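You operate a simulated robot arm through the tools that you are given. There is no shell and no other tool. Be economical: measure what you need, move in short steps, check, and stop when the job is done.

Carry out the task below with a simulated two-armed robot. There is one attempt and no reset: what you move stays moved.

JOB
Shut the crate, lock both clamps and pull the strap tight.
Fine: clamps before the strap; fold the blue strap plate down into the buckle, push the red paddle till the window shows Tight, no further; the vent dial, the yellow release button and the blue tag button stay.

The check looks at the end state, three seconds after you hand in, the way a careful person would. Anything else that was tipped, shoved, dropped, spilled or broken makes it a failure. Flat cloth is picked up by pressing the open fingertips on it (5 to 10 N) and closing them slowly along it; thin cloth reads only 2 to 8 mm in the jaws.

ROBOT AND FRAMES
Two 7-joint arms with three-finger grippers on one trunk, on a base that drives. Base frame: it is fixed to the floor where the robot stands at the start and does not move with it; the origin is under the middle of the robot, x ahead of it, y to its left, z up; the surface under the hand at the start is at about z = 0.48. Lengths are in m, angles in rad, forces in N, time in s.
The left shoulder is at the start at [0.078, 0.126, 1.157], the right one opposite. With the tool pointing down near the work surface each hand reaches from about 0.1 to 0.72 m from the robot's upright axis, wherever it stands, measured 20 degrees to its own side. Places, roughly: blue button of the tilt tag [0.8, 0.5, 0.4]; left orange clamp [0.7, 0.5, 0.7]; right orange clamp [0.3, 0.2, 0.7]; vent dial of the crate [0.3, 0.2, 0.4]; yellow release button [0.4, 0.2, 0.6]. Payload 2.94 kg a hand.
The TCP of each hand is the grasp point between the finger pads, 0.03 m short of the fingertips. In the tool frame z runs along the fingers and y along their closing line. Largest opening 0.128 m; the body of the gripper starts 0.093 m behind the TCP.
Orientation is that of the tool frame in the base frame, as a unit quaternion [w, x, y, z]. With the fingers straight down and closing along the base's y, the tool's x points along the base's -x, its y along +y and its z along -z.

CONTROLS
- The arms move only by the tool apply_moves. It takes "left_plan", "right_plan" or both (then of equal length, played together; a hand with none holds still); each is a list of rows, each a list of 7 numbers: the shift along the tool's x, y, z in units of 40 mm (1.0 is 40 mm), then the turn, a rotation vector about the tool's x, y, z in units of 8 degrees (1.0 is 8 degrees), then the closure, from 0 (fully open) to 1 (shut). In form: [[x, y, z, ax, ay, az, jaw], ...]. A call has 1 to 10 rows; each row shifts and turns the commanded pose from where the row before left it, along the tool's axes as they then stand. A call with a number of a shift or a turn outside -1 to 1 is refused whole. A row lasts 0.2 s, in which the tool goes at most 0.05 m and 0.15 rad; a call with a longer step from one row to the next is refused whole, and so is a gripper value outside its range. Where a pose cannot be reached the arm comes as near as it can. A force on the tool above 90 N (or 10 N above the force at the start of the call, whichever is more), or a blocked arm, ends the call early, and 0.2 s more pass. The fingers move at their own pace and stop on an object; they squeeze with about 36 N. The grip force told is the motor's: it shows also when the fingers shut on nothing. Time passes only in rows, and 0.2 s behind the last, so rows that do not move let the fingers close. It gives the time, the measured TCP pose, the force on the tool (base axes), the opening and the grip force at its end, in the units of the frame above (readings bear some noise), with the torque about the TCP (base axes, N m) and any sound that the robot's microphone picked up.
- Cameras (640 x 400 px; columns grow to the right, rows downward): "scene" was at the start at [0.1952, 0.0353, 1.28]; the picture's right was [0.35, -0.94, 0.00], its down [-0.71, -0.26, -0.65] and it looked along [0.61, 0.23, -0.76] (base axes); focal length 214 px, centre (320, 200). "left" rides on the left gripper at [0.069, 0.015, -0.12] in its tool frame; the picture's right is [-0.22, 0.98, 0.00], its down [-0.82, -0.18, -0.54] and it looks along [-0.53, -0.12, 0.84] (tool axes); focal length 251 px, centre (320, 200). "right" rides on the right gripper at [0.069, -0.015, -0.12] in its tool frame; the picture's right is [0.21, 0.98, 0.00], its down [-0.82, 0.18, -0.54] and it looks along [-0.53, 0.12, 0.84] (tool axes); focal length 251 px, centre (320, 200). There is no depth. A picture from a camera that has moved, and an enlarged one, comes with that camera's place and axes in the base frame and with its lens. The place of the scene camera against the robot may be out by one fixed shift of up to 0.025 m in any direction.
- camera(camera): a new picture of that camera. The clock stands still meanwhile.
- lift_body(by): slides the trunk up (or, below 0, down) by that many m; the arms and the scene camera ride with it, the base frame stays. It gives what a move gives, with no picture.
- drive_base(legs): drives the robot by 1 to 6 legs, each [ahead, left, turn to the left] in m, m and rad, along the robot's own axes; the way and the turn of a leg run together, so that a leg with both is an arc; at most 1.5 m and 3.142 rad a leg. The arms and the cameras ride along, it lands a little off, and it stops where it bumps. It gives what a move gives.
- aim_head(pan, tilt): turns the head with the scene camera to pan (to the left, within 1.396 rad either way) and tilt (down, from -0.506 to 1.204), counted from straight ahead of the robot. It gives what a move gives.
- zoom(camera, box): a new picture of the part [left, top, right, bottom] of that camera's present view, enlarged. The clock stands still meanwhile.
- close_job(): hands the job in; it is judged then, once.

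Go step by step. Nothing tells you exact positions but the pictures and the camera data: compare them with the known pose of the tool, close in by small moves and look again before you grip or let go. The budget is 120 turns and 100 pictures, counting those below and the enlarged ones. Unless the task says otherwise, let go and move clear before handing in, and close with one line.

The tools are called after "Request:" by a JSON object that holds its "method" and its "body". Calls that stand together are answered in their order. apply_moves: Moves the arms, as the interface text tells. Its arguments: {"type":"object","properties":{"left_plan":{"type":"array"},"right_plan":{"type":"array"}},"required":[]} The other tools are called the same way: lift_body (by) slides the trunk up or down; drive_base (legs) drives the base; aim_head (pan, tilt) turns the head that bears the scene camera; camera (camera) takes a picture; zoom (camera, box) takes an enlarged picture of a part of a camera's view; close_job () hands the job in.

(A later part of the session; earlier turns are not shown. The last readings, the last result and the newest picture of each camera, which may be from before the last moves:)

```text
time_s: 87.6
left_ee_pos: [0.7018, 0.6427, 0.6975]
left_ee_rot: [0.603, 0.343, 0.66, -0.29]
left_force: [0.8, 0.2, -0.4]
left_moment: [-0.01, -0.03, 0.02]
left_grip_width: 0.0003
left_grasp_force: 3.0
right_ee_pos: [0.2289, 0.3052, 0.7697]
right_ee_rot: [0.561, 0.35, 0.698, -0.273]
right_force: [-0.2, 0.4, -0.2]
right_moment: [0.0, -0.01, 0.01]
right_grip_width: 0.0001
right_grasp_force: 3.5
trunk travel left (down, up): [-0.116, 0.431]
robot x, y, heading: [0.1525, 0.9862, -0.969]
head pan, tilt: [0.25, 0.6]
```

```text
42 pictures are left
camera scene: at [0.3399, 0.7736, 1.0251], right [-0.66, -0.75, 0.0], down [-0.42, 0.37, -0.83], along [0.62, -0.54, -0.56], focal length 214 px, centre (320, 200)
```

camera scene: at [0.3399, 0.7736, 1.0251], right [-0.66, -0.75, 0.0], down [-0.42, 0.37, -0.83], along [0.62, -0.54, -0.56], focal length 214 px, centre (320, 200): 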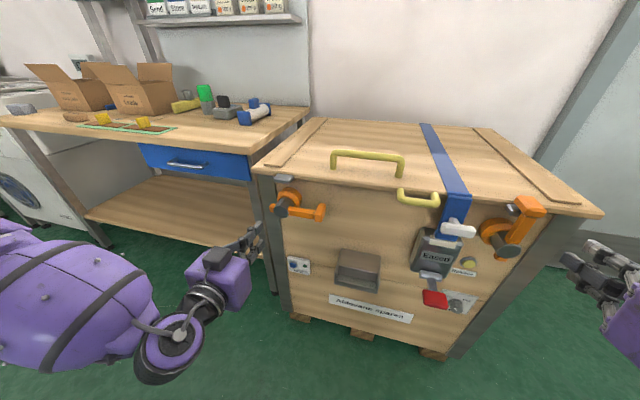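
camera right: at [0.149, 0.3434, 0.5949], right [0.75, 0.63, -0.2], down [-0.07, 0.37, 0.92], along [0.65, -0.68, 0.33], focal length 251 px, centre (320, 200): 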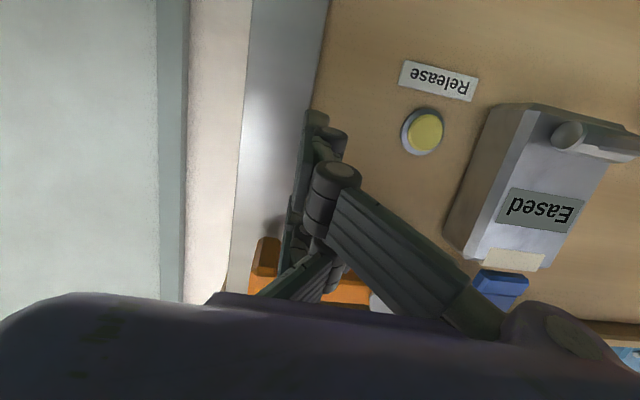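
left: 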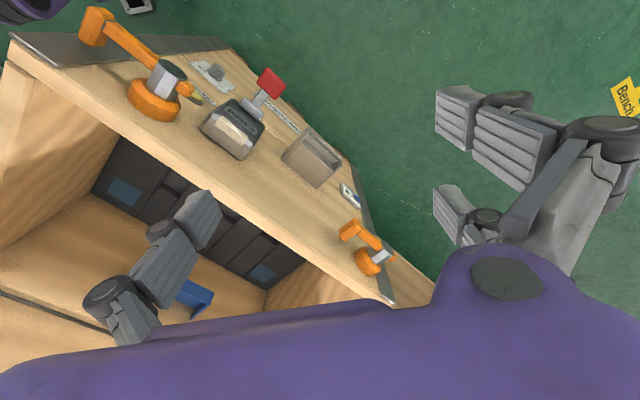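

The left hand is just left of the clamp. I bring it under the bar between hub and pad.

Request:
{"method": "apply_moves", "body": {"left_plan": [[0.4, -0.52, 0, 0, 0, 0, 1], [0.4, -0.52, 0, 0, 0, 0, 1], [0.4, -0.52, 0, 0, 0, 0, 1], [0.2, -0.52, 0, 0, 0, 0, 1], [0, 0, 0.5, 0, 0, 0, 1], [0, 0, 0.5, 0, 0, 0, 1]]}}

Request:
{"method": "zoom", "body": {"camera": "scene", "box": [220, 150, 380, 280]}}

```text
time_s: 89.0
left_ee_pos: [0.6582, 0.57, 0.6343]
left_ee_rot: [0.603, 0.343, 0.659, -0.29]
left_force: [-0.5, -0.5, 1.0]
left_moment: [0.02, 0.02, -0.02]
left_grip_width: 0.0
left_grasp_force: 2.8
right_ee_pos: [0.2294, 0.3054, 0.7685]
right_ee_rot: [0.56, 0.351, 0.699, -0.272]
right_force: [0.4, 0.5, 0.0]
right_moment: [0.0, 0.0, -0.03]
right_grip_width: 0.0001
right_grasp_force: 3.5
trunk travel left (down, up): [-0.116, 0.431]
robot x, y, heading: [0.1569, 0.9873, -0.97]
head pan, tilt: [0.25, 0.6]
```

```text
3.08 times, centred on (300, 215) of scene
camera zoom: at [0.34, 0.7736, 1.025], right [-0.66, -0.75, 0.0], down [-0.43, 0.37, -0.83], along [0.62, -0.54, -0.56], focal length 660 px, centre (382, 154)
```

zoom: 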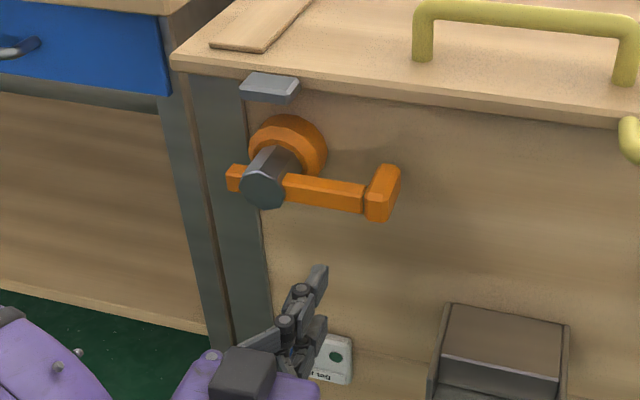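

Request:
{"method": "apply_moves", "body": {"left_plan": [[0, 0, 0.7, 0, 0, 0, 1], [-0.5, 0, -0.05, 0, 0, 0, 1], [-0.5, 0, -0.05, 0, 0, 0, 1], [-0.5, 0.05, -0.05, 0, 0, 0, 1], [-0.5, 0.1, -0.05, 0, 0, 0, 1]]}}

Request:
{"method": "zoom", "body": {"camera": "scene", "box": [220, 150, 380, 280]}}

```text
time_s: 90.2
left_ee_pos: [0.6778, 0.5487, 0.7135]
left_ee_rot: [0.603, 0.342, 0.659, -0.29]
left_force: [-1.6, 3.9, -0.4]
left_moment: [-0.13, -0.05, -0.02]
left_grip_width: 0.0001
left_grasp_force: 2.5
right_ee_pos: [0.2286, 0.3061, 0.7688]
right_ee_rot: [0.561, 0.351, 0.698, -0.273]
right_force: [0.3, 0.4, -0.4]
right_moment: [0.02, -0.01, 0.01]
right_grip_width: 0.0
right_grasp_force: 3.1
trunk travel left (down, up): [-0.116, 0.431]
robot x, y, heading: [0.156, 0.9868, -0.969]
head pan, tilt: [0.25, 0.6]
```

```text
3.08 times, centred on (300, 215) of scene
camera zoom: at [0.3398, 0.774, 1.0252], right [-0.66, -0.75, 0.0], down [-0.43, 0.37, -0.83], along [0.62, -0.54, -0.56], focal length 660 px, centre (382, 154)
```

zoom: 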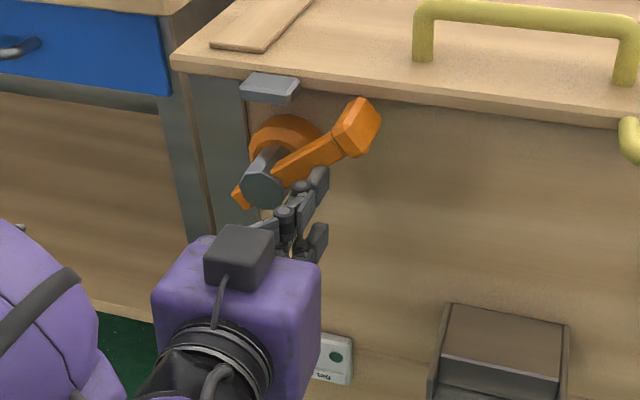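

Request:
{"method": "apply_moves", "body": {"left_plan": [[-0.4, -0.2, -0.1, 0, 0, 0, 1], [-0.5, 0, -0.06, 0, 0, 0, 1], [-0.4, 0.1, -0.05, 0, 0, 0, 1], [-0.1, 0.4, 0, 0, 0, 0, 1], [0, 0.4, 0, 0, 0, 0, 1]]}}

Request:
{"method": "zoom", "body": {"camera": "scene", "box": [220, 150, 380, 280]}}

```text
time_s: 91.4
left_ee_pos: [0.7006, 0.5655, 0.7611]
left_ee_rot: [0.597, 0.346, 0.665, -0.285]
left_force: [7.7, 10.9, -36.6]
left_moment: [0.59, 0.29, -0.15]
left_grip_width: 0.0
left_grasp_force: 4.6
right_ee_pos: [0.2306, 0.3047, 0.7671]
right_ee_rot: [0.559, 0.351, 0.7, -0.273]
right_force: [0.0, 0.0, -0.2]
right_moment: [0.02, -0.01, 0.02]
right_grip_width: 0.0
right_grasp_force: 3.1
trunk travel left (down, up): [-0.116, 0.431]
robot x, y, heading: [0.1575, 0.9879, -0.972]
head pan, tilt: [0.25, 0.6]
```

```text
3.08 times, centred on (300, 215) of scene
camera zoom: at [0.3425, 0.7723, 1.0243], right [-0.66, -0.75, 0.0], down [-0.43, 0.37, -0.82], along [0.62, -0.54, -0.57], focal length 660 px, centre (382, 154)
```

zoom: 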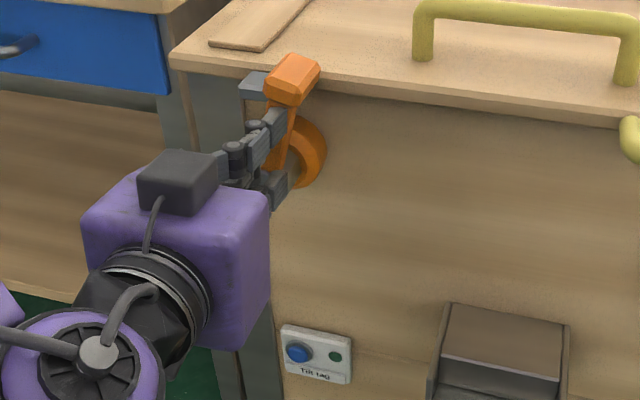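

The lever is almost up, but the finger presses upward against pad/keeper. I relieve it, back out, and re-approach from the right of the bar.

Request:
{"method": "apply_moves", "body": {"left_plan": [[0.4, 0, 0, 0, 0, 0, 1], [0, 0, -0.8, 0, 0, 0, 1], [0, -0.7, -0.6, 0, 0, 0, 1], [0, -0.9, 0, 0, 0, 0, 1], [0, -0.5, 0, 0, 0, 0, 1]]}}

Request:
{"method": "zoom", "body": {"camera": "scene", "box": [220, 150, 380, 280]}}

```text
time_s: 92.6
left_ee_pos: [0.6201, 0.5577, 0.7559]
left_ee_rot: [0.603, 0.343, 0.66, -0.289]
left_force: [-0.5, -0.2, -0.2]
left_moment: [-0.02, 0.0, 0.01]
left_grip_width: 0.0
left_grasp_force: 2.6
left hand out of reach, approached as far as the arm can: row 3
right_ee_pos: [0.2298, 0.3046, 0.7681]
right_ee_rot: [0.561, 0.351, 0.699, -0.272]
right_force: [0.3, 0.5, 0.3]
right_moment: [0.01, -0.02, -0.01]
right_grip_width: 0.0
right_grasp_force: 3.3
trunk travel left (down, up): [-0.116, 0.431]
robot x, y, heading: [0.1552, 0.9916, -0.969]
head pan, tilt: [0.25, 0.6]
```

```text
3.08 times, centred on (300, 215) of scene
camera zoom: at [0.3399, 0.7736, 1.0251], right [-0.66, -0.75, 0.0], down [-0.43, 0.37, -0.83], along [0.62, -0.54, -0.56], focal length 660 px, centre (382, 154)
```

zoom: 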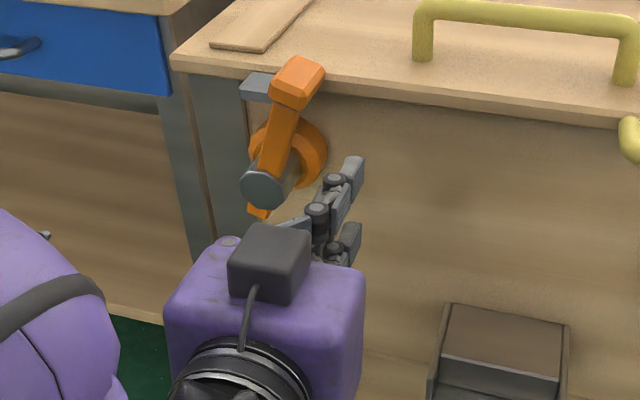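

The lever is ~20° short of vertical. I go in right of the bar, a bit deeper and lower, and push left.

Request:
{"method": "apply_moves", "body": {"left_plan": [[0.45, 0, 0.5, 0, 0, 0, 1], [0.45, 0, 0.5, 0, 0, 0, 1], [0, 0.1, 0.25, 0, 0, 0, 1], [0, 0.4, 0, 0, 0, 0, 1], [0, 0.4, 0, 0, 0, 0, 1], [0, 0.35, 0, 0, 0, 0, 1]]}}

Request:
{"method": "zoom", "body": {"camera": "scene", "box": [220, 150, 380, 280]}}

```text
time_s: 94.0
left_ee_pos: [0.6838, 0.5493, 0.7167]
left_ee_rot: [0.601, 0.346, 0.659, -0.291]
left_force: [-16.8, -4.5, -3.7]
left_moment: [-0.11, 0.1, -0.17]
left_grip_width: 0.0001
left_grasp_force: 4.5
right_ee_pos: [0.2259, 0.3046, 0.7683]
right_ee_rot: [0.561, 0.351, 0.698, -0.273]
right_force: [0.0, 0.5, -0.3]
right_moment: [0.0, 0.05, 0.0]
right_grip_width: 0.0001
right_grasp_force: 3.2
trunk travel left (down, up): [-0.116, 0.431]
robot x, y, heading: [0.1552, 0.9873, -0.973]
head pan, tilt: [0.25, 0.6]
```

```text
3.08 times, centred on (300, 215) of scene
camera zoom: at [0.3382, 0.7726, 1.0251], right [-0.66, -0.75, 0.0], down [-0.42, 0.37, -0.83], along [0.62, -0.54, -0.56], focal length 660 px, centre (382, 154)
```

zoom: 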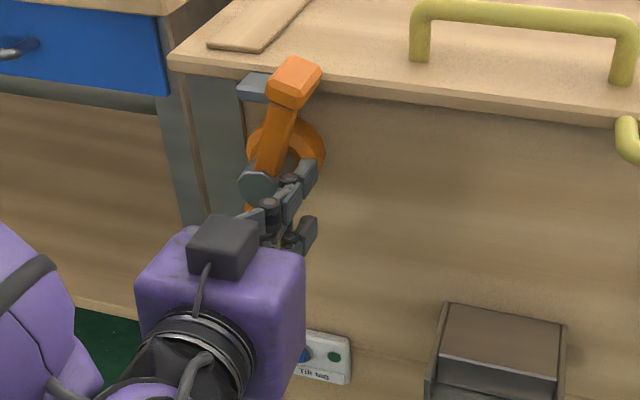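

Too low: the fingers meet the hub. I ease right, rise 3 cm and push again.

Request:
{"method": "apply_moves", "body": {"left_plan": [[0, -0.5, 0, 0, 0, 0, 1], [-0.4, 0, -0.03, 0, 0, 0, 1], [-0.4, 0, -0.03, 0, 0, 0, 1], [0, 0.4, 0, 0, 0, 0, 1], [0, 0.4, 0, 0, 0, 0, 1]]}}

Request:
{"method": "zoom", "body": {"camera": "scene", "box": [220, 150, 380, 280]}}

```text
time_s: 95.2
left_ee_pos: [0.6986, 0.5582, 0.751]
left_ee_rot: [0.604, 0.342, 0.659, -0.29]
left_force: [-1.4, 3.9, 2.1]
left_moment: [-0.04, -0.06, 0.04]
left_grip_width: 0.0
left_grasp_force: 2.8
right_ee_pos: [0.2296, 0.3058, 0.7688]
right_ee_rot: [0.561, 0.351, 0.698, -0.273]
right_force: [-0.6, -0.1, 0.8]
right_moment: [0.01, -0.02, 0.01]
right_grip_width: 0.0
right_grasp_force: 2.8
trunk travel left (down, up): [-0.116, 0.431]
robot x, y, heading: [0.1537, 0.9903, -0.969]
head pan, tilt: [0.25, 0.6]
```

```text
3.08 times, centred on (300, 215) of scene
camera zoom: at [0.3398, 0.774, 1.0252], right [-0.66, -0.75, 0.0], down [-0.43, 0.37, -0.83], along [0.62, -0.54, -0.56], focal length 660 px, centre (382, 154)
```

zoom: 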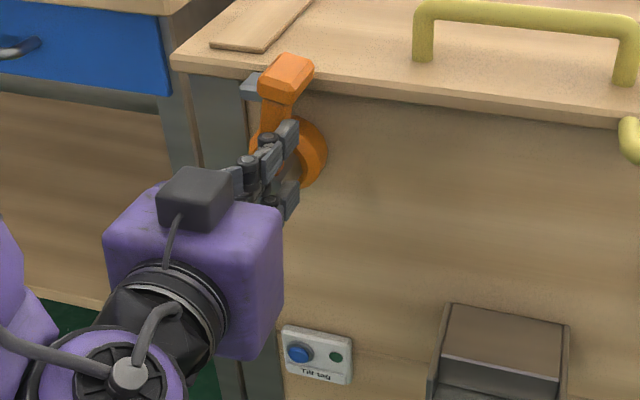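

Request:
{"method": "apply_moves", "body": {"left_plan": [[0, 0.35, 0, 0, 0, 0, 1], [0, 0.35, 0, 0, 0, 0, 1], [0, 0.2, 0, 0, 0, 0, 1]]}}

Request:
{"method": "zoom", "body": {"camera": "scene", "box": [220, 150, 380, 280]}}

```text
time_s: 96.0
left_ee_pos: [0.7283, 0.5788, 0.7506]
left_ee_rot: [0.603, 0.342, 0.66, -0.289]
left_force: [-2.0, 0.3, 0.5]
left_moment: [-0.06, -0.03, -0.07]
left_grip_width: 0.0
left_grasp_force: 3.4
right_ee_pos: [0.2289, 0.3056, 0.7684]
right_ee_rot: [0.562, 0.35, 0.698, -0.273]
right_force: [-0.7, -0.9, 0.2]
right_moment: [0.0, -0.02, -0.01]
right_grip_width: 0.0
right_grasp_force: 3.1
trunk travel left (down, up): [-0.116, 0.431]
robot x, y, heading: [0.1572, 0.9917, -0.97]
head pan, tilt: [0.25, 0.6]
```

```text
3.08 times, centred on (300, 215) of scene
camera zoom: at [0.3399, 0.7738, 1.0251], right [-0.66, -0.75, 0.0], down [-0.43, 0.37, -0.83], along [0.62, -0.54, -0.56], focal length 660 px, centre (382, 154)
```

zoom: 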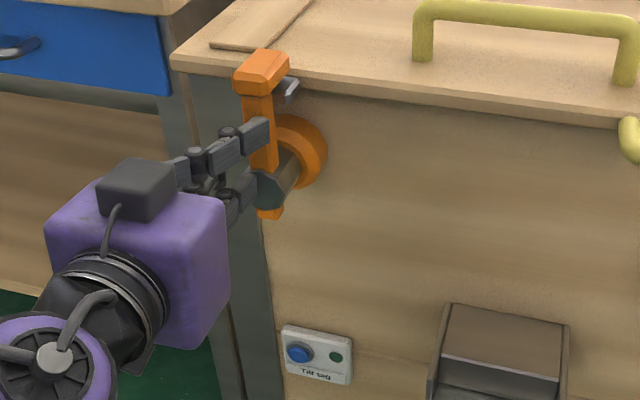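

Both levers look near vertical. I pull the left hand back and view both from the front.

Request:
{"method": "apply_moves", "body": {"left_plan": [[0, 0.2, -0.8, 0, 0, 0, 1], [0, 0.4, -0.8, 0, 0, 0, 1], [0, 0.6, -0.7, 0, 0, 0, 1], [0, 0.8, 0, 0, 0, 0, 1], [0, 0.8, 0, 0, 0, 0, 1]]}}

Request:
{"method": "aim_head", "body": {"pan": 0.0, "tilt": 0.55}}

Request:
{"method": "zoom", "body": {"camera": "scene", "box": [160, 120, 460, 300]}}

```text
time_s: 97.2
left_ee_pos: [0.7646, 0.6615, 0.7569]
left_ee_rot: [0.603, 0.343, 0.659, -0.291]
left_force: [0.3, 0.2, 0.3]
left_moment: [0.0, -0.03, 0.0]
left_grip_width: 0.0001
left_grasp_force: 3.2
left hand out of reach, approached as far as the arm can: row 2, 3
right_ee_pos: [0.2292, 0.3055, 0.7697]
right_ee_rot: [0.561, 0.35, 0.698, -0.273]
right_force: [0.4, 0.1, 0.5]
right_moment: [-0.01, -0.03, 0.05]
right_grip_width: 0.0
right_grasp_force: 3.1
trunk travel left (down, up): [-0.116, 0.431]
robot x, y, heading: [0.1562, 0.9885, -0.968]
head pan, tilt: [0.25, 0.6]
```

```text
time_s: 98.0
left_ee_pos: [0.7646, 0.6602, 0.7578]
left_ee_rot: [0.603, 0.342, 0.66, -0.289]
left_force: [-0.4, -0.8, 0.3]
left_moment: [0.01, 0.0, -0.01]
left_grip_width: 0.0002
left_grasp_force: 3.0
right_ee_pos: [0.2287, 0.3051, 0.7683]
right_ee_rot: [0.56, 0.351, 0.699, -0.273]
right_force: [-0.7, -0.6, 0.4]
right_moment: [-0.01, 0.0, 0.03]
right_grip_width: 0.0001
right_grasp_force: 2.6
trunk travel left (down, up): [-0.116, 0.431]
robot x, y, heading: [0.1561, 0.9874, -0.968]
head pan, tilt: [0.0, 0.55]
```

```text
2.13 times, centred on (310, 210) of scene
camera zoom: at [0.3243, 0.7579, 1.0296], right [-0.82, -0.57, 0.0], down [-0.3, 0.43, -0.85], along [0.48, -0.7, -0.52], focal length 458 px, centre (341, 179)
```

zoom: 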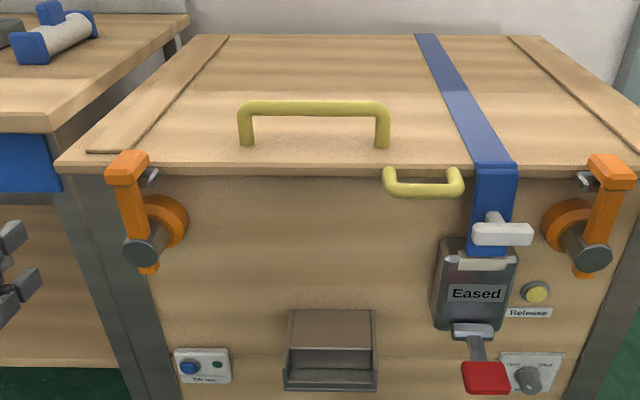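

Both levers are symmetric and vertical over their keepers. Next the strap plate: I need a side view of plate versus buckle.

Request:
{"method": "zoom", "body": {"camera": "scene", "box": [350, 180, 430, 310]}}

Request:
{"method": "camera", "body": {"camera": "right"}}

```text
3.08 times, centred on (390, 245) of scene
camera zoom: at [0.3243, 0.7579, 1.0296], right [-0.82, -0.57, 0.0], down [-0.3, 0.43, -0.85], along [0.48, -0.7, -0.52], focal length 660 px, centre (105, 62)
```

zoom: 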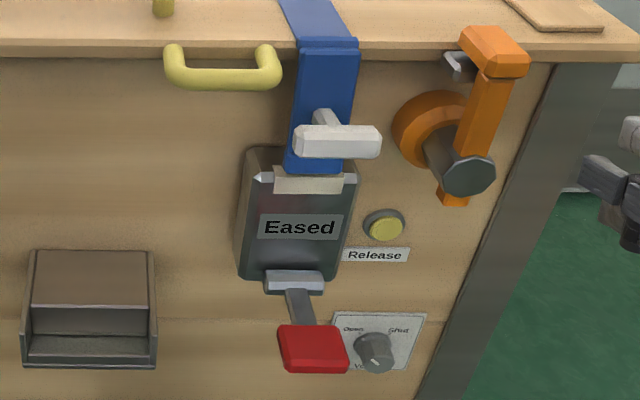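

```text
32 pictures are left
camera right: at [0.1371, 0.4016, 0.727], right [0.75, 0.63, -0.2], down [-0.07, 0.38, 0.92], along [0.66, -0.68, 0.33], focal length 251 px, centre (320, 200)
```

right: 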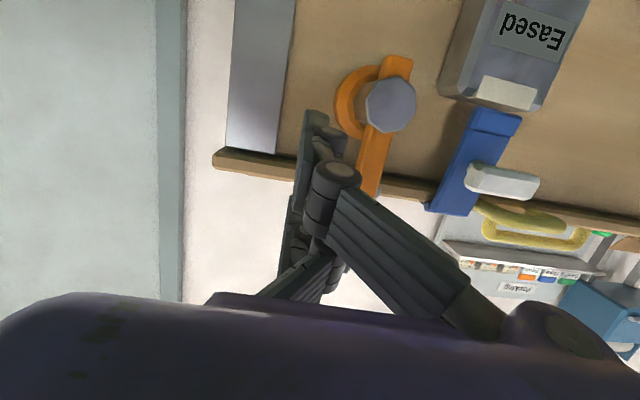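

The blue plate hangs tilted just above the buckle slot, with the white T-bar as its push point around a=0.54, z=0.75. I lift the left hand clear, back off a bit and shift the base left so that the right hand faces the T-bar.

Request:
{"method": "apply_moves", "body": {"left_plan": [[-1, 0, 0, 0, 0, 0, 1], [-1, 0, 0, 0, 0, 0, 1], [-1, 0, 0, 0, 0, 0, 1], [-1, 0, 0, 0, 0, 0, 1]]}}

Request:
{"method": "drive_base", "body": {"legs": [[-0.07, 0, 0], [0, 0.18, 0]]}}

Request:
{"method": "aim_head", "body": {"pan": -0.4, "tilt": 0.55}}

Request:
{"method": "camera", "body": {"camera": "scene"}}

Request:
{"method": "camera", "body": {"camera": "right"}}

```text
time_s: 99.0
left_ee_pos: [0.7712, 0.6426, 0.9166]
left_ee_rot: [0.603, 0.343, 0.66, -0.289]
left_force: [-0.4, 0.2, 0.0]
left_moment: [-0.01, -0.01, -0.01]
left_grip_width: 0.0
left_grasp_force: 2.6
right_ee_pos: [0.2285, 0.3064, 0.7694]
right_ee_rot: [0.56, 0.351, 0.699, -0.273]
right_force: [0.4, -0.4, 0.2]
right_moment: [-0.02, -0.02, 0.0]
right_grip_width: 0.0
right_grasp_force: 2.6
trunk travel left (down, up): [-0.116, 0.431]
robot x, y, heading: [0.1553, 0.9875, -0.966]
head pan, tilt: [0.0, 0.55]
```

```text
time_s: 101.8
left_ee_pos: [0.8786, 0.7999, 0.9166]
left_ee_rot: [0.602, 0.344, 0.66, -0.29]
left_force: [0.5, -0.1, 0.6]
left_moment: [-0.01, -0.01, -0.03]
left_grip_width: 0.0
left_grasp_force: 3.1
right_ee_pos: [0.3354, 0.4632, 0.7681]
right_ee_rot: [0.561, 0.352, 0.697, -0.275]
right_force: [0.6, 0.0, -0.4]
right_moment: [-0.03, -0.02, -0.06]
right_grip_width: 0.0
right_grasp_force: 3.1
trunk travel left (down, up): [-0.116, 0.431]
robot x, y, heading: [0.2632, 1.1506, -0.975]
head pan, tilt: [0.0, 0.55]
```

```text
time_s: 102.7
left_ee_pos: [0.879, 0.8003, 0.9161]
left_ee_rot: [0.603, 0.343, 0.659, -0.29]
left_force: [0.5, -0.2, -0.2]
left_moment: [0.0, 0.03, -0.01]
left_grip_width: 0.0001
left_grasp_force: 3.0
right_ee_pos: [0.3352, 0.4636, 0.7688]
right_ee_rot: [0.561, 0.352, 0.698, -0.274]
right_force: [-0.1, -0.2, 1.0]
right_moment: [-0.02, 0.01, -0.01]
right_grip_width: 0.0
right_grasp_force: 3.0
trunk travel left (down, up): [-0.116, 0.431]
robot x, y, heading: [0.2657, 1.1449, -0.97]
head pan, tilt: [-0.4, 0.55]
```

```text
31 pictures are left
camera scene: at [0.3988, 0.9023, 1.0296], right [-0.98, -0.2, 0.0], down [-0.1, 0.51, -0.85], along [0.17, -0.84, -0.52], focal length 214 px, centre (320, 200)
```

scene: 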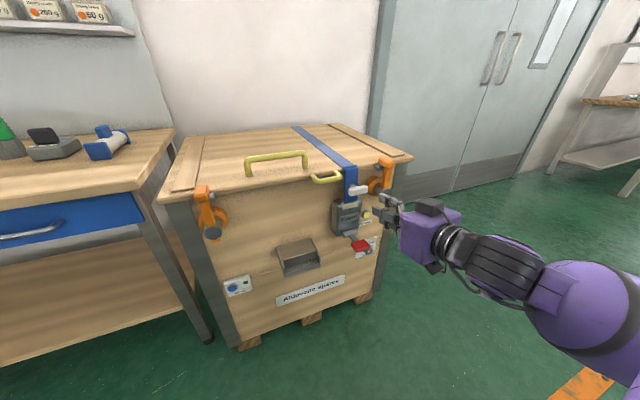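

```text
30 pictures are left
camera right: at [0.2433, 0.5605, 0.7269], right [0.75, 0.63, -0.2], down [-0.07, 0.38, 0.92], along [0.65, -0.68, 0.33], focal length 251 px, centre (320, 200)
```

right: 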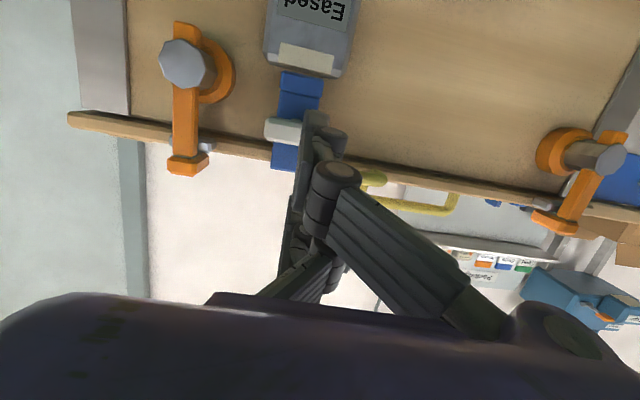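

The T-bar is about 3 cm to the right of the fingers' line. I shift right 3 cm and advance toward it slowly.

Request:
{"method": "apply_moves", "body": {"right_plan": [[0, -0.4, 0, 0, 0, 0, 1], [0, -0.35, 0.3, 0, 0, 0, 1], [-0.1, 0, 0.5, 0, 0, 0, 1], [-0.1, 0, 0.5, 0, 0, 0, 1], [0, 0, 0.3, 0, 0, 0, 1]]}}

Request:
{"method": "zoom", "body": {"camera": "scene", "box": [300, 130, 440, 270]}}

```text
time_s: 103.9
left_ee_pos: [0.8778, 0.7989, 0.9163]
left_ee_rot: [0.602, 0.344, 0.659, -0.291]
left_force: [-0.6, -0.4, 0.3]
left_moment: [0.02, -0.01, 0.0]
left_grip_width: 0.0
left_grasp_force: 2.7
right_ee_pos: [0.3493, 0.3944, 0.7622]
right_ee_rot: [0.56, 0.352, 0.698, -0.274]
right_force: [-0.4, 1.0, -0.1]
right_moment: [-0.02, -0.01, 0.0]
right_grip_width: 0.0001
right_grasp_force: 2.6
trunk travel left (down, up): [-0.116, 0.431]
robot x, y, heading: [0.2606, 1.1463, -0.971]
head pan, tilt: [-0.4, 0.55]
```

```text
2.86 times, centred on (370, 200) of scene
camera zoom: at [0.3988, 0.9022, 1.0295], right [-0.98, -0.2, 0.0], down [-0.1, 0.51, -0.85], along [0.17, -0.84, -0.52], focal length 613 px, centre (177, 200)
```

zoom: 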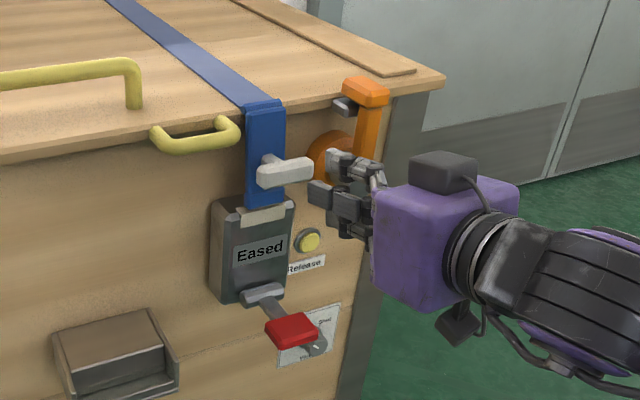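

Request:
{"method": "apply_moves", "body": {"right_plan": [[-0.05, 0, 0.4, 0, 0, 0, 1], [-0.05, 0, 0.4, 0, 0, 0, 1]]}}

Request:
{"method": "zoom", "body": {"camera": "scene", "box": [310, 150, 410, 250]}}

Request:
{"method": "camera", "body": {"camera": "right"}}

```text
time_s: 104.5
left_ee_pos: [0.8777, 0.8002, 0.9162]
left_ee_rot: [0.602, 0.344, 0.659, -0.29]
left_force: [0.4, -0.1, -0.6]
left_moment: [0.01, 0.05, 0.02]
left_grip_width: 0.0
left_grasp_force: 2.6
right_ee_pos: [0.3686, 0.3681, 0.7592]
right_ee_rot: [0.56, 0.352, 0.698, -0.274]
right_force: [-0.3, -0.1, -0.3]
right_moment: [0.01, 0.02, -0.01]
right_grip_width: 0.0
right_grasp_force: 2.5
trunk travel left (down, up): [-0.116, 0.431]
robot x, y, heading: [0.2644, 1.1497, -0.97]
head pan, tilt: [-0.4, 0.55]
```

```text
4.00 times, centred on (360, 200) of scene
camera zoom: at [0.3988, 0.9022, 1.0295], right [-0.98, -0.2, 0.0], down [-0.1, 0.51, -0.85], along [0.17, -0.84, -0.52], focal length 858 px, centre (160, 200)
```

zoom: 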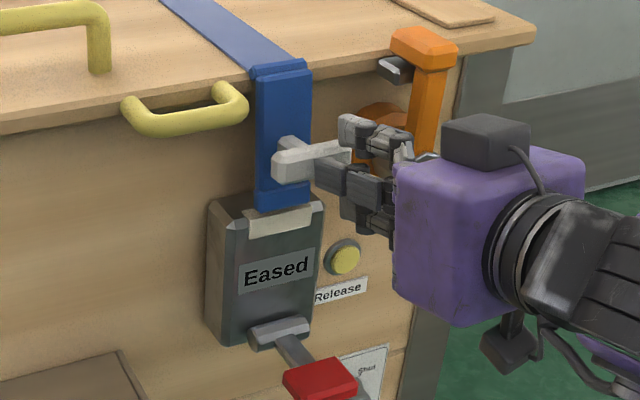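

```text
27 pictures are left
camera right: at [0.2775, 0.4655, 0.7164], right [0.75, 0.63, -0.2], down [-0.07, 0.38, 0.92], along [0.65, -0.68, 0.33], focal length 251 px, centre (320, 200)
```

right: 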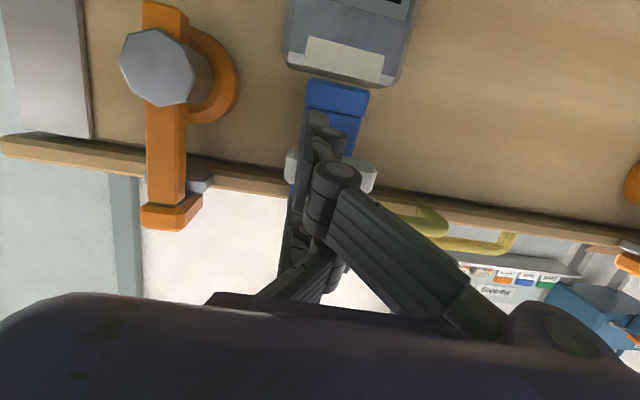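

Well aligned with T-bar and plate. I push in gently.

Request:
{"method": "apply_moves", "body": {"right_plan": [[0, 0.1, 0.35, 0, 0, 0, 1], [0, 0, 0.35, 0, 0, 0, 1], [0, 0, 0.3, 0, 0, 0, 1]]}}

Request:
{"method": "zoom", "body": {"camera": "scene", "box": [310, 150, 410, 250]}}

```text
time_s: 105.1
left_ee_pos: [0.8699, 0.7994, 0.9196]
left_ee_rot: [0.603, 0.346, 0.656, -0.294]
left_force: [0.2, 0.1, -0.3]
left_moment: [-0.01, 0.01, -0.02]
left_grip_width: 0.0002
left_grasp_force: 2.6
right_ee_pos: [0.3764, 0.3583, 0.7543]
right_ee_rot: [0.559, 0.354, 0.698, -0.276]
right_force: [-38.3, 36.9, 15.7]
right_moment: [-0.2, -0.4, 0.5]
right_grip_width: 0.0001
right_grasp_force: 3.3
trunk travel left (down, up): [-0.116, 0.431]
robot x, y, heading: [0.2588, 1.1463, -0.98]
head pan, tilt: [-0.4, 0.55]
stopped in row 3 (right hand): the force on the tool passed its limit at 108 N (the readings are from after the stop); the commanded pose is now the measured one
```

```text
4.00 times, centred on (360, 200) of scene
camera zoom: at [0.392, 0.9072, 1.0313], right [-0.98, -0.19, 0.0], down [-0.1, 0.51, -0.85], along [0.16, -0.84, -0.52], focal length 858 px, centre (160, 200)
```

zoom: 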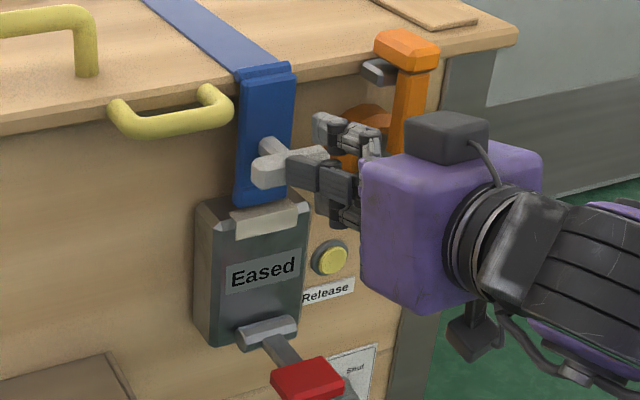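

The T-bar resists hard, so the plate can't simply be pushed there. I back off and study plate and buckle up close.

Request:
{"method": "apply_moves", "body": {"right_plan": [[0, -0.3, -0.6, 0, 0, 0, 1], [0, -0.9, -0.6, 0, 0, 0, 1], [0, -0.9, 0, 0, 0, 0, 1], [0, -0.9, 0, 0, 0, 0, 1]]}}

Request:
{"method": "zoom", "body": {"camera": "scene", "box": [325, 160, 375, 210]}}

Request:
{"method": "zoom", "body": {"camera": "right", "box": [300, 0, 500, 200]}}

```text
time_s: 106.1
left_ee_pos: [0.8763, 0.7968, 0.9163]
left_ee_rot: [0.602, 0.346, 0.658, -0.292]
left_force: [0.7, 0.2, 0.4]
left_moment: [-0.01, -0.01, 0.0]
left_grip_width: 0.0001
left_grasp_force: 3.5
right_ee_pos: [0.2577, 0.3217, 0.7589]
right_ee_rot: [0.556, 0.356, 0.699, -0.274]
right_force: [0.0, 0.1, 0.0]
right_moment: [0.0, 0.0, 0.02]
right_grip_width: 0.0001
right_grasp_force: 2.8
trunk travel left (down, up): [-0.116, 0.431]
robot x, y, heading: [0.2608, 1.1486, -0.98]
head pan, tilt: [-0.4, 0.55]
```

```text
8.00 times, centred on (350, 185) of scene
camera zoom: at [0.3963, 0.9027, 1.0296], right [-0.98, -0.19, 0.0], down [-0.1, 0.51, -0.85], along [0.16, -0.84, -0.52], focal length 1716 px, centre (80, 320)
```

zoom: 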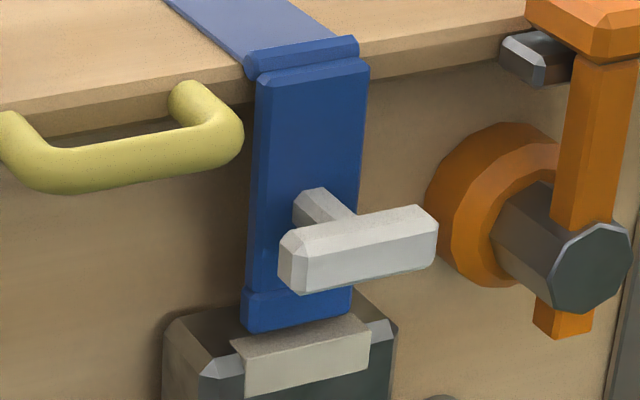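

```text
2.00 times, centred on (400, 100) of right
camera zoom: at [0.165, 0.4176, 0.7179], right [0.76, 0.63, -0.2], down [-0.06, 0.37, 0.93], along [0.65, -0.69, 0.32], focal length 503 px, centre (160, 400)
```

zoom: 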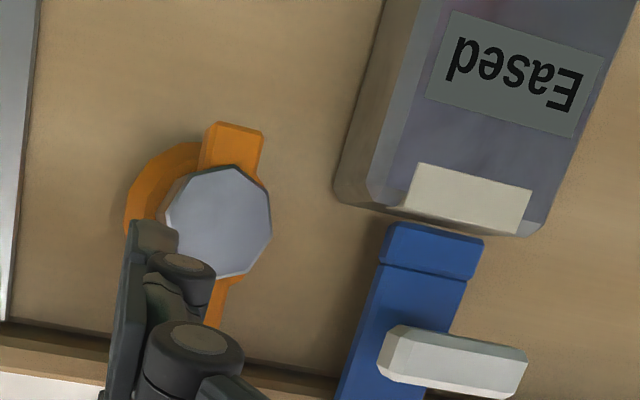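

Comparing tilt before and after, my push did swing the plate's end in by ~25° against the buckle's stop, so it's seated. Next the red paddle: I bring the right hand over it from above (a≈0.515, z≈0.53).

Request:
{"method": "apply_moves", "body": {"right_plan": [[0, 0, -1, 0, 0, 0, 1], [0, 0, -1, 0, 0, 0, 1], [0.9, 0.5, 0, 0, 0, 0, 1], [0.9, 0.6, 0, 0, 0, 0, 1], [0.9, 0.6, 0, 0, 0, 0, 1], [0.9, 0.6, 0, 0, 0, 0, 1], [0, 0.6, 0, 0, 0, 0, 1], [0, 0, 0.8, 0, 0, 0, 1]]}}

Request:
{"method": "aim_head", "body": {"pan": -0.4, "tilt": 0.7}}

Request:
{"method": "zoom", "body": {"camera": "scene", "box": [280, 120, 440, 260]}}

```text
time_s: 107.9
left_ee_pos: [0.8755, 0.7964, 0.9159]
left_ee_rot: [0.602, 0.346, 0.658, -0.292]
left_force: [-0.9, -0.4, -0.4]
left_moment: [-0.03, 0.0, 0.03]
left_grip_width: 0.0
left_grasp_force: 3.0
right_ee_pos: [0.3057, 0.4541, 0.6289]
right_ee_rot: [0.555, 0.356, 0.7, -0.274]
right_force: [-0.7, -0.1, -0.3]
right_moment: [0.04, 0.01, -0.02]
right_grip_width: 0.0
right_grasp_force: 3.0
trunk travel left (down, up): [-0.116, 0.431]
robot x, y, heading: [0.2617, 1.1465, -0.975]
head pan, tilt: [-0.4, 0.55]
```

```text
time_s: 108.6
left_ee_pos: [0.8751, 0.7965, 0.9157]
left_ee_rot: [0.601, 0.346, 0.658, -0.292]
left_force: [0.3, 0.0, -0.1]
left_moment: [-0.01, 0.03, 0.01]
left_grip_width: 0.0003
left_grasp_force: 3.2
right_ee_pos: [0.305, 0.4553, 0.6309]
right_ee_rot: [0.556, 0.356, 0.699, -0.274]
right_force: [0.2, 0.3, -0.7]
right_moment: [-0.01, -0.01, -0.02]
right_grip_width: 0.0
right_grasp_force: 2.5
trunk travel left (down, up): [-0.116, 0.431]
robot x, y, heading: [0.2629, 1.1458, -0.975]
head pan, tilt: [-0.4, 0.7]
```

```text
2.86 times, centred on (360, 190) of scene
camera zoom: at [0.3955, 0.9075, 1.0165], right [-0.98, -0.19, 0.0], down [-0.12, 0.63, -0.77], along [0.15, -0.75, -0.64], focal length 613 px, centre (206, 229)
```

zoom: 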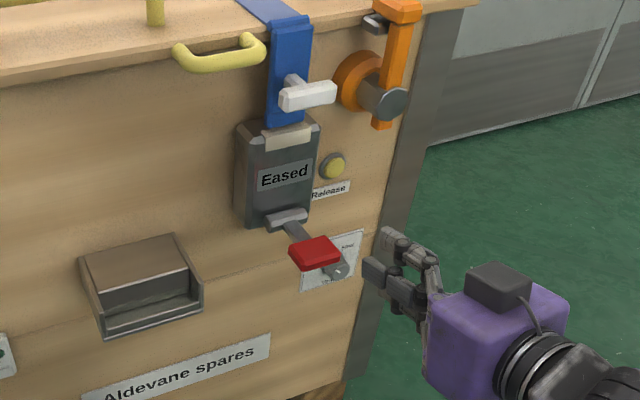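

The pad lies straight ahead and below the fingers. I move forward above it.

Request:
{"method": "apply_moves", "body": {"right_plan": [[-0.1, 0.05, 0.8, 0, 0, 0, 1], [-0.1, 0.05, 0.8, 0, 0, 0, 1], [0, 0, 0.8, 0, 0, 0, 1]]}}

Request:
{"method": "zoom", "body": {"camera": "scene", "box": [310, 140, 410, 230]}}

```text
time_s: 109.3
left_ee_pos: [0.874, 0.7963, 0.9163]
left_ee_rot: [0.601, 0.347, 0.657, -0.293]
left_force: [-0.1, -0.9, 0.9]
left_moment: [-0.02, -0.05, 0.03]
left_grip_width: 0.0001
left_grasp_force: 3.2
right_ee_pos: [0.3504, 0.4052, 0.6088]
right_ee_rot: [0.547, 0.363, 0.707, -0.265]
right_force: [-13.9, 28.6, -0.8]
right_moment: [0.87, 0.49, -0.36]
right_grip_width: 0.0001
right_grasp_force: 3.0
trunk travel left (down, up): [-0.116, 0.431]
robot x, y, heading: [0.2643, 1.1492, -0.985]
head pan, tilt: [-0.4, 0.7]
stopped in row 3 (right hand): the force on the tool passed its limit at 110 N (the readings are from after the stop); the commanded pose is now the measured one
```

```text
4.44 times, centred on (360, 185) of scene
camera zoom: at [0.394, 0.9081, 1.0165], right [-0.98, -0.19, 0.0], down [-0.12, 0.63, -0.77], along [0.15, -0.75, -0.64], focal length 953 px, centre (142, 267)
```

zoom: 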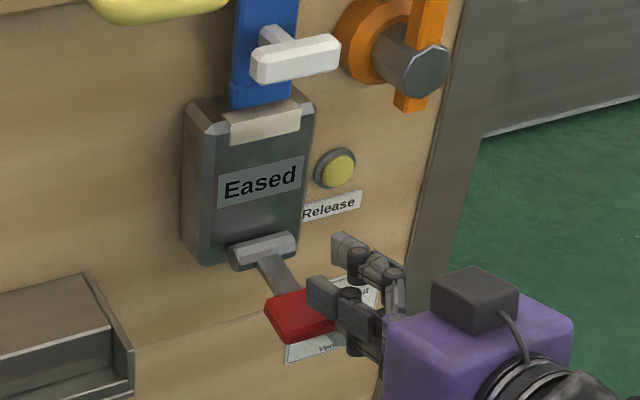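

The lower finger met the pad's outer edge. I back off, rise and come in over it.

Request:
{"method": "apply_moves", "body": {"right_plan": [[0, 0, -0.7, 0, 0, 0, 1], [-0.6, 0, 0, 0, 0, 0, 1], [-0.6, 0, 0, 0, 0, 0, 1], [0, 0, 0.5, 0, 0, 0, 1], [0, 0, 0.5, 0, 0, 0, 1]]}}

Request:
{"method": "zoom", "body": {"camera": "scene", "box": [310, 140, 410, 230]}}

```text
time_s: 110.5
left_ee_pos: [0.8757, 0.7958, 0.9154]
left_ee_rot: [0.601, 0.346, 0.658, -0.293]
left_force: [-0.3, 0.4, -0.9]
left_moment: [0.01, -0.02, 0.0]
left_grip_width: 0.0001
left_grasp_force: 3.2
right_ee_pos: [0.3642, 0.3834, 0.6551]
right_ee_rot: [0.55, 0.36, 0.705, -0.267]
right_force: [-0.3, 0.1, 0.0]
right_moment: [0.01, 0.04, 0.01]
right_grip_width: 0.0
right_grasp_force: 3.1
trunk travel left (down, up): [-0.116, 0.431]
robot x, y, heading: [0.2616, 1.1478, -0.977]
head pan, tilt: [-0.4, 0.7]
```

```text
4.44 times, centred on (360, 185) of scene
camera zoom: at [0.3947, 0.9074, 1.0164], right [-0.98, -0.19, 0.0], down [-0.12, 0.63, -0.76], along [0.15, -0.75, -0.64], focal length 953 px, centre (142, 267)
```

zoom: 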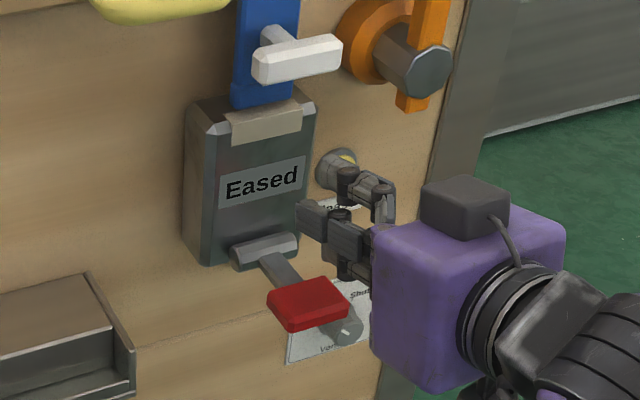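

Now above the pad. I press down step by step, watching the window.

Request:
{"method": "apply_moves", "body": {"right_plan": [[0.35, 0, 0.15, 0, 0, 0, 1], [0.35, 0, 0.15, 0, 0, 0, 1], [0.3, 0, 0.1, 0, 0, 0, 1]]}}

Request:
{"method": "zoom", "body": {"camera": "scene", "box": [310, 140, 410, 230]}}

```text
time_s: 111.3
left_ee_pos: [0.8744, 0.7964, 0.9165]
left_ee_rot: [0.602, 0.346, 0.657, -0.293]
left_force: [-0.1, -0.9, -0.5]
left_moment: [-0.01, -0.02, -0.03]
left_grip_width: 0.0
left_grasp_force: 3.2
right_ee_pos: [0.368, 0.3802, 0.6129]
right_ee_rot: [0.55, 0.359, 0.705, -0.267]
right_force: [-1.3, 1.9, 3.9]
right_moment: [0.0, 0.07, -0.03]
right_grip_width: 0.0
right_grasp_force: 2.6
trunk travel left (down, up): [-0.116, 0.431]
robot x, y, heading: [0.2634, 1.1484, -0.982]
head pan, tilt: [-0.4, 0.7]
```

```text
4.44 times, centred on (360, 185) of scene
camera zoom: at [0.3945, 0.908, 1.0166], right [-0.98, -0.19, 0.0], down [-0.12, 0.63, -0.77], along [0.15, -0.75, -0.64], focal length 953 px, centre (142, 267)
```

zoom: 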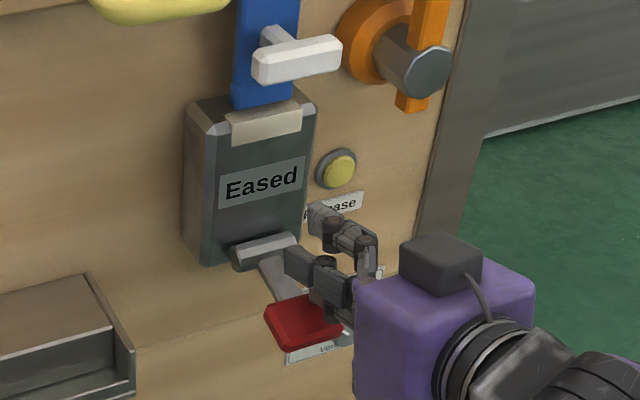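

Request:
{"method": "apply_moves", "body": {"right_plan": [[0.35, 0, 0.1, 0, 0, 0, 1], [0.35, 0, 0.1, 0, 0, 0, 1]]}}

Request:
{"method": "zoom", "body": {"camera": "scene", "box": [310, 140, 410, 230]}}

```text
time_s: 111.9
left_ee_pos: [0.8731, 0.7984, 0.9176]
left_ee_rot: [0.603, 0.344, 0.657, -0.293]
left_force: [-0.3, 0.0, 0.4]
left_moment: [-0.04, 0.0, -0.04]
left_grip_width: 0.0
left_grasp_force: 3.1
right_ee_pos: [0.3691, 0.3802, 0.5952]
right_ee_rot: [0.557, 0.354, 0.701, -0.272]
right_force: [-8.9, 7.7, 37.7]
right_moment: [-0.31, 0.57, 0.04]
right_grip_width: 0.0
right_grasp_force: 2.8
trunk travel left (down, up): [-0.116, 0.431]
robot x, y, heading: [0.2607, 1.1514, -0.979]
head pan, tilt: [-0.4, 0.7]
```

```text
4.44 times, centred on (360, 185) of scene
camera zoom: at [0.3934, 0.9114, 1.018], right [-0.98, -0.19, 0.0], down [-0.12, 0.63, -0.77], along [0.15, -0.75, -0.64], focal length 953 px, centre (142, 267)
```

zoom: 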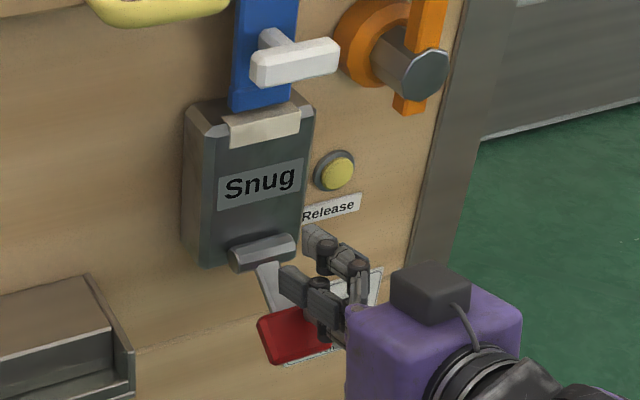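

The window now reads "Snug", so the direction is right. I continue in smaller steps.

Request:
{"method": "apply_moves", "body": {"right_plan": [[0.2, 0, 0.05, 0, 0, 0, 1], [0.1, 0, 0, 0, 0, 0, 1]]}}

Request:
{"method": "zoom", "body": {"camera": "scene", "box": [310, 140, 410, 230]}}

```text
time_s: 112.5
left_ee_pos: [0.8726, 0.8012, 0.9199]
left_ee_rot: [0.603, 0.345, 0.656, -0.295]
left_force: [-0.2, 0.2, 1.1]
left_moment: [0.04, 0.02, -0.01]
left_grip_width: 0.0
left_grasp_force: 3.5
right_ee_pos: [0.3706, 0.3806, 0.5949]
right_ee_rot: [0.566, 0.349, 0.695, -0.274]
right_force: [-14.7, 11.8, 67.7]
right_moment: [-0.74, 1.18, 0.06]
right_grip_width: 0.0001
right_grasp_force: 2.6
trunk travel left (down, up): [-0.116, 0.431]
robot x, y, heading: [0.2652, 1.1487, -0.978]
head pan, tilt: [-0.4, 0.7]
```

```text
4.44 times, centred on (360, 185) of scene
camera zoom: at [0.3928, 0.9143, 1.0187], right [-0.98, -0.19, 0.0], down [-0.12, 0.63, -0.77], along [0.15, -0.76, -0.64], focal length 953 px, centre (142, 267)
```

zoom: 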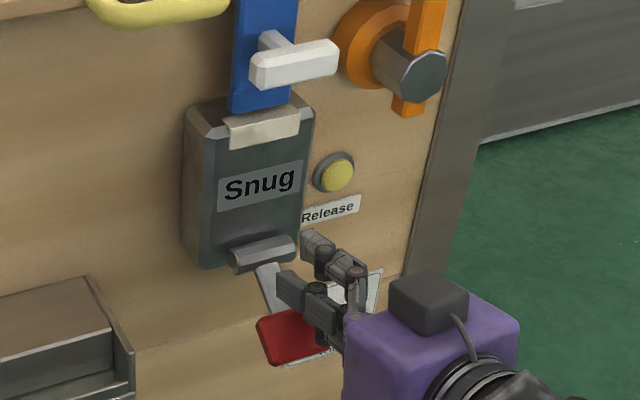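

Force is high because the finger bears on the arm near its hinge. I lift, retreat to the pad's outer part and press there.

Request:
{"method": "apply_moves", "body": {"right_plan": [[-0.4, 0, 0, 0, 0, 0, 1], [0, 0, -0.7, 0, 0, 0, 1], [0.4, 0, 0, 0, 0, 0, 1], [0.3, 0, 0.07, 0, 0, 0, 1], [0.25, 0, 0.07, 0, 0, 0, 1]]}}

Request:
{"method": "zoom", "body": {"camera": "scene", "box": [310, 140, 410, 230]}}

```text
time_s: 113.7
left_ee_pos: [0.8751, 0.7967, 0.9166]
left_ee_rot: [0.602, 0.346, 0.658, -0.293]
left_force: [0.2, 0.0, -0.6]
left_moment: [-0.02, 0.0, 0.03]
left_grip_width: 0.0001
left_grasp_force: 3.2
right_ee_pos: [0.3528, 0.4025, 0.5567]
right_ee_rot: [0.55, 0.36, 0.705, -0.266]
right_force: [-0.4, 0.9, 3.8]
right_moment: [-0.05, -0.05, 0.03]
right_grip_width: 0.0
right_grasp_force: 2.9
trunk travel left (down, up): [-0.116, 0.431]
robot x, y, heading: [0.2659, 1.1507, -0.978]
head pan, tilt: [-0.4, 0.7]
```

```text
4.44 times, centred on (360, 185) of scene
camera zoom: at [0.3946, 0.9079, 1.0165], right [-0.98, -0.19, 0.0], down [-0.12, 0.63, -0.77], along [0.15, -0.75, -0.64], focal length 953 px, centre (142, 267)
```

zoom: 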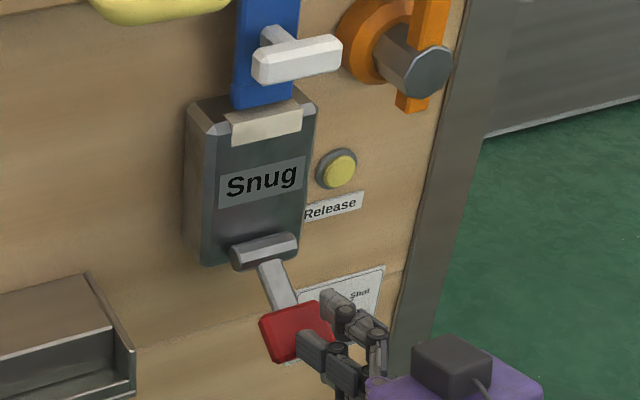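

Request:
{"method": "apply_moves", "body": {"right_plan": [[0.2, 0, 0.07, 0, 0, 0, 1], [0.2, 0, 0.07, 0, 0, 0, 1]]}}

Request:
{"method": "zoom", "body": {"camera": "scene", "box": [310, 140, 410, 230]}}

```text
time_s: 114.3
left_ee_pos: [0.8729, 0.7996, 0.9191]
left_ee_rot: [0.603, 0.345, 0.656, -0.294]
left_force: [-0.8, 0.0, -0.6]
left_moment: [0.03, 0.0, 0.02]
left_grip_width: 0.0
left_grasp_force: 3.2
right_ee_pos: [0.3534, 0.402, 0.5521]
right_ee_rot: [0.558, 0.355, 0.699, -0.272]
right_force: [-18.3, 10.0, 47.7]
right_moment: [-0.07, -0.64, 0.04]
right_grip_width: 0.0
right_grasp_force: 2.9
trunk travel left (down, up): [-0.116, 0.431]
robot x, y, heading: [0.2655, 1.1481, -0.983]
head pan, tilt: [-0.4, 0.7]
```

```text
4.44 times, centred on (360, 185) of scene
camera zoom: at [0.3924, 0.9122, 1.0183], right [-0.98, -0.19, 0.0], down [-0.12, 0.63, -0.77], along [0.15, -0.75, -0.64], focal length 953 px, centre (142, 267)
```

zoom: 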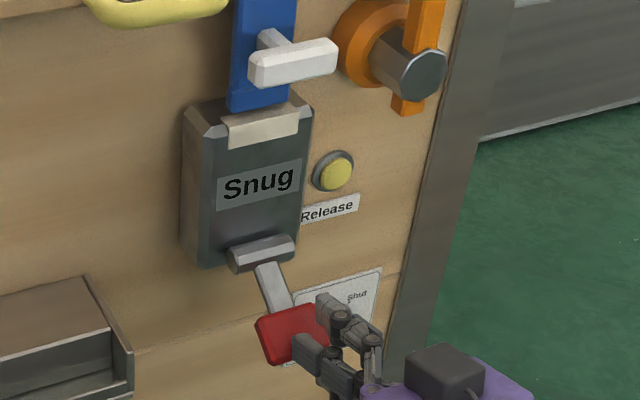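

The paddle now slopes down, so I push down and inward together in small steps.

Request:
{"method": "apply_moves", "body": {"right_plan": [[0.08, 0, 0.15, 0, 0, 0, 1], [0.08, 0, 0.15, 0, 0, 0, 1]]}}

Request:
{"method": "zoom", "body": {"camera": "scene", "box": [310, 140, 410, 230]}}

```text
time_s: 114.8
left_ee_pos: [0.871, 0.7985, 0.9183]
left_ee_rot: [0.602, 0.347, 0.655, -0.296]
left_force: [-0.4, -0.3, -0.4]
left_moment: [0.0, 0.0, 0.05]
left_grip_width: 0.0003
left_grasp_force: 3.1
right_ee_pos: [0.3525, 0.3989, 0.5552]
right_ee_rot: [0.566, 0.352, 0.693, -0.276]
right_force: [-7.0, 12.5, 34.5]
right_moment: [1.08, 0.32, 0.01]
right_grip_width: 0.0059
right_grasp_force: 3.3
trunk travel left (down, up): [-0.116, 0.431]
robot x, y, heading: [0.2623, 1.1524, -0.986]
head pan, tilt: [-0.4, 0.7]
stopped in row 2 (right hand): the force on the tool passed its limit at 98 N (the readings are from after the stop); the commanded pose is now the measured one
```

```text
4.44 times, centred on (360, 185) of scene
camera zoom: at [0.3903, 0.913, 1.0178], right [-0.98, -0.19, 0.0], down [-0.12, 0.63, -0.77], along [0.14, -0.75, -0.64], focal length 953 px, centre (142, 267)
```

zoom: 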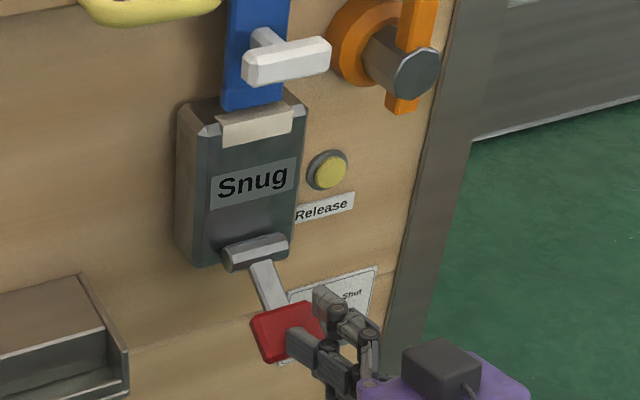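

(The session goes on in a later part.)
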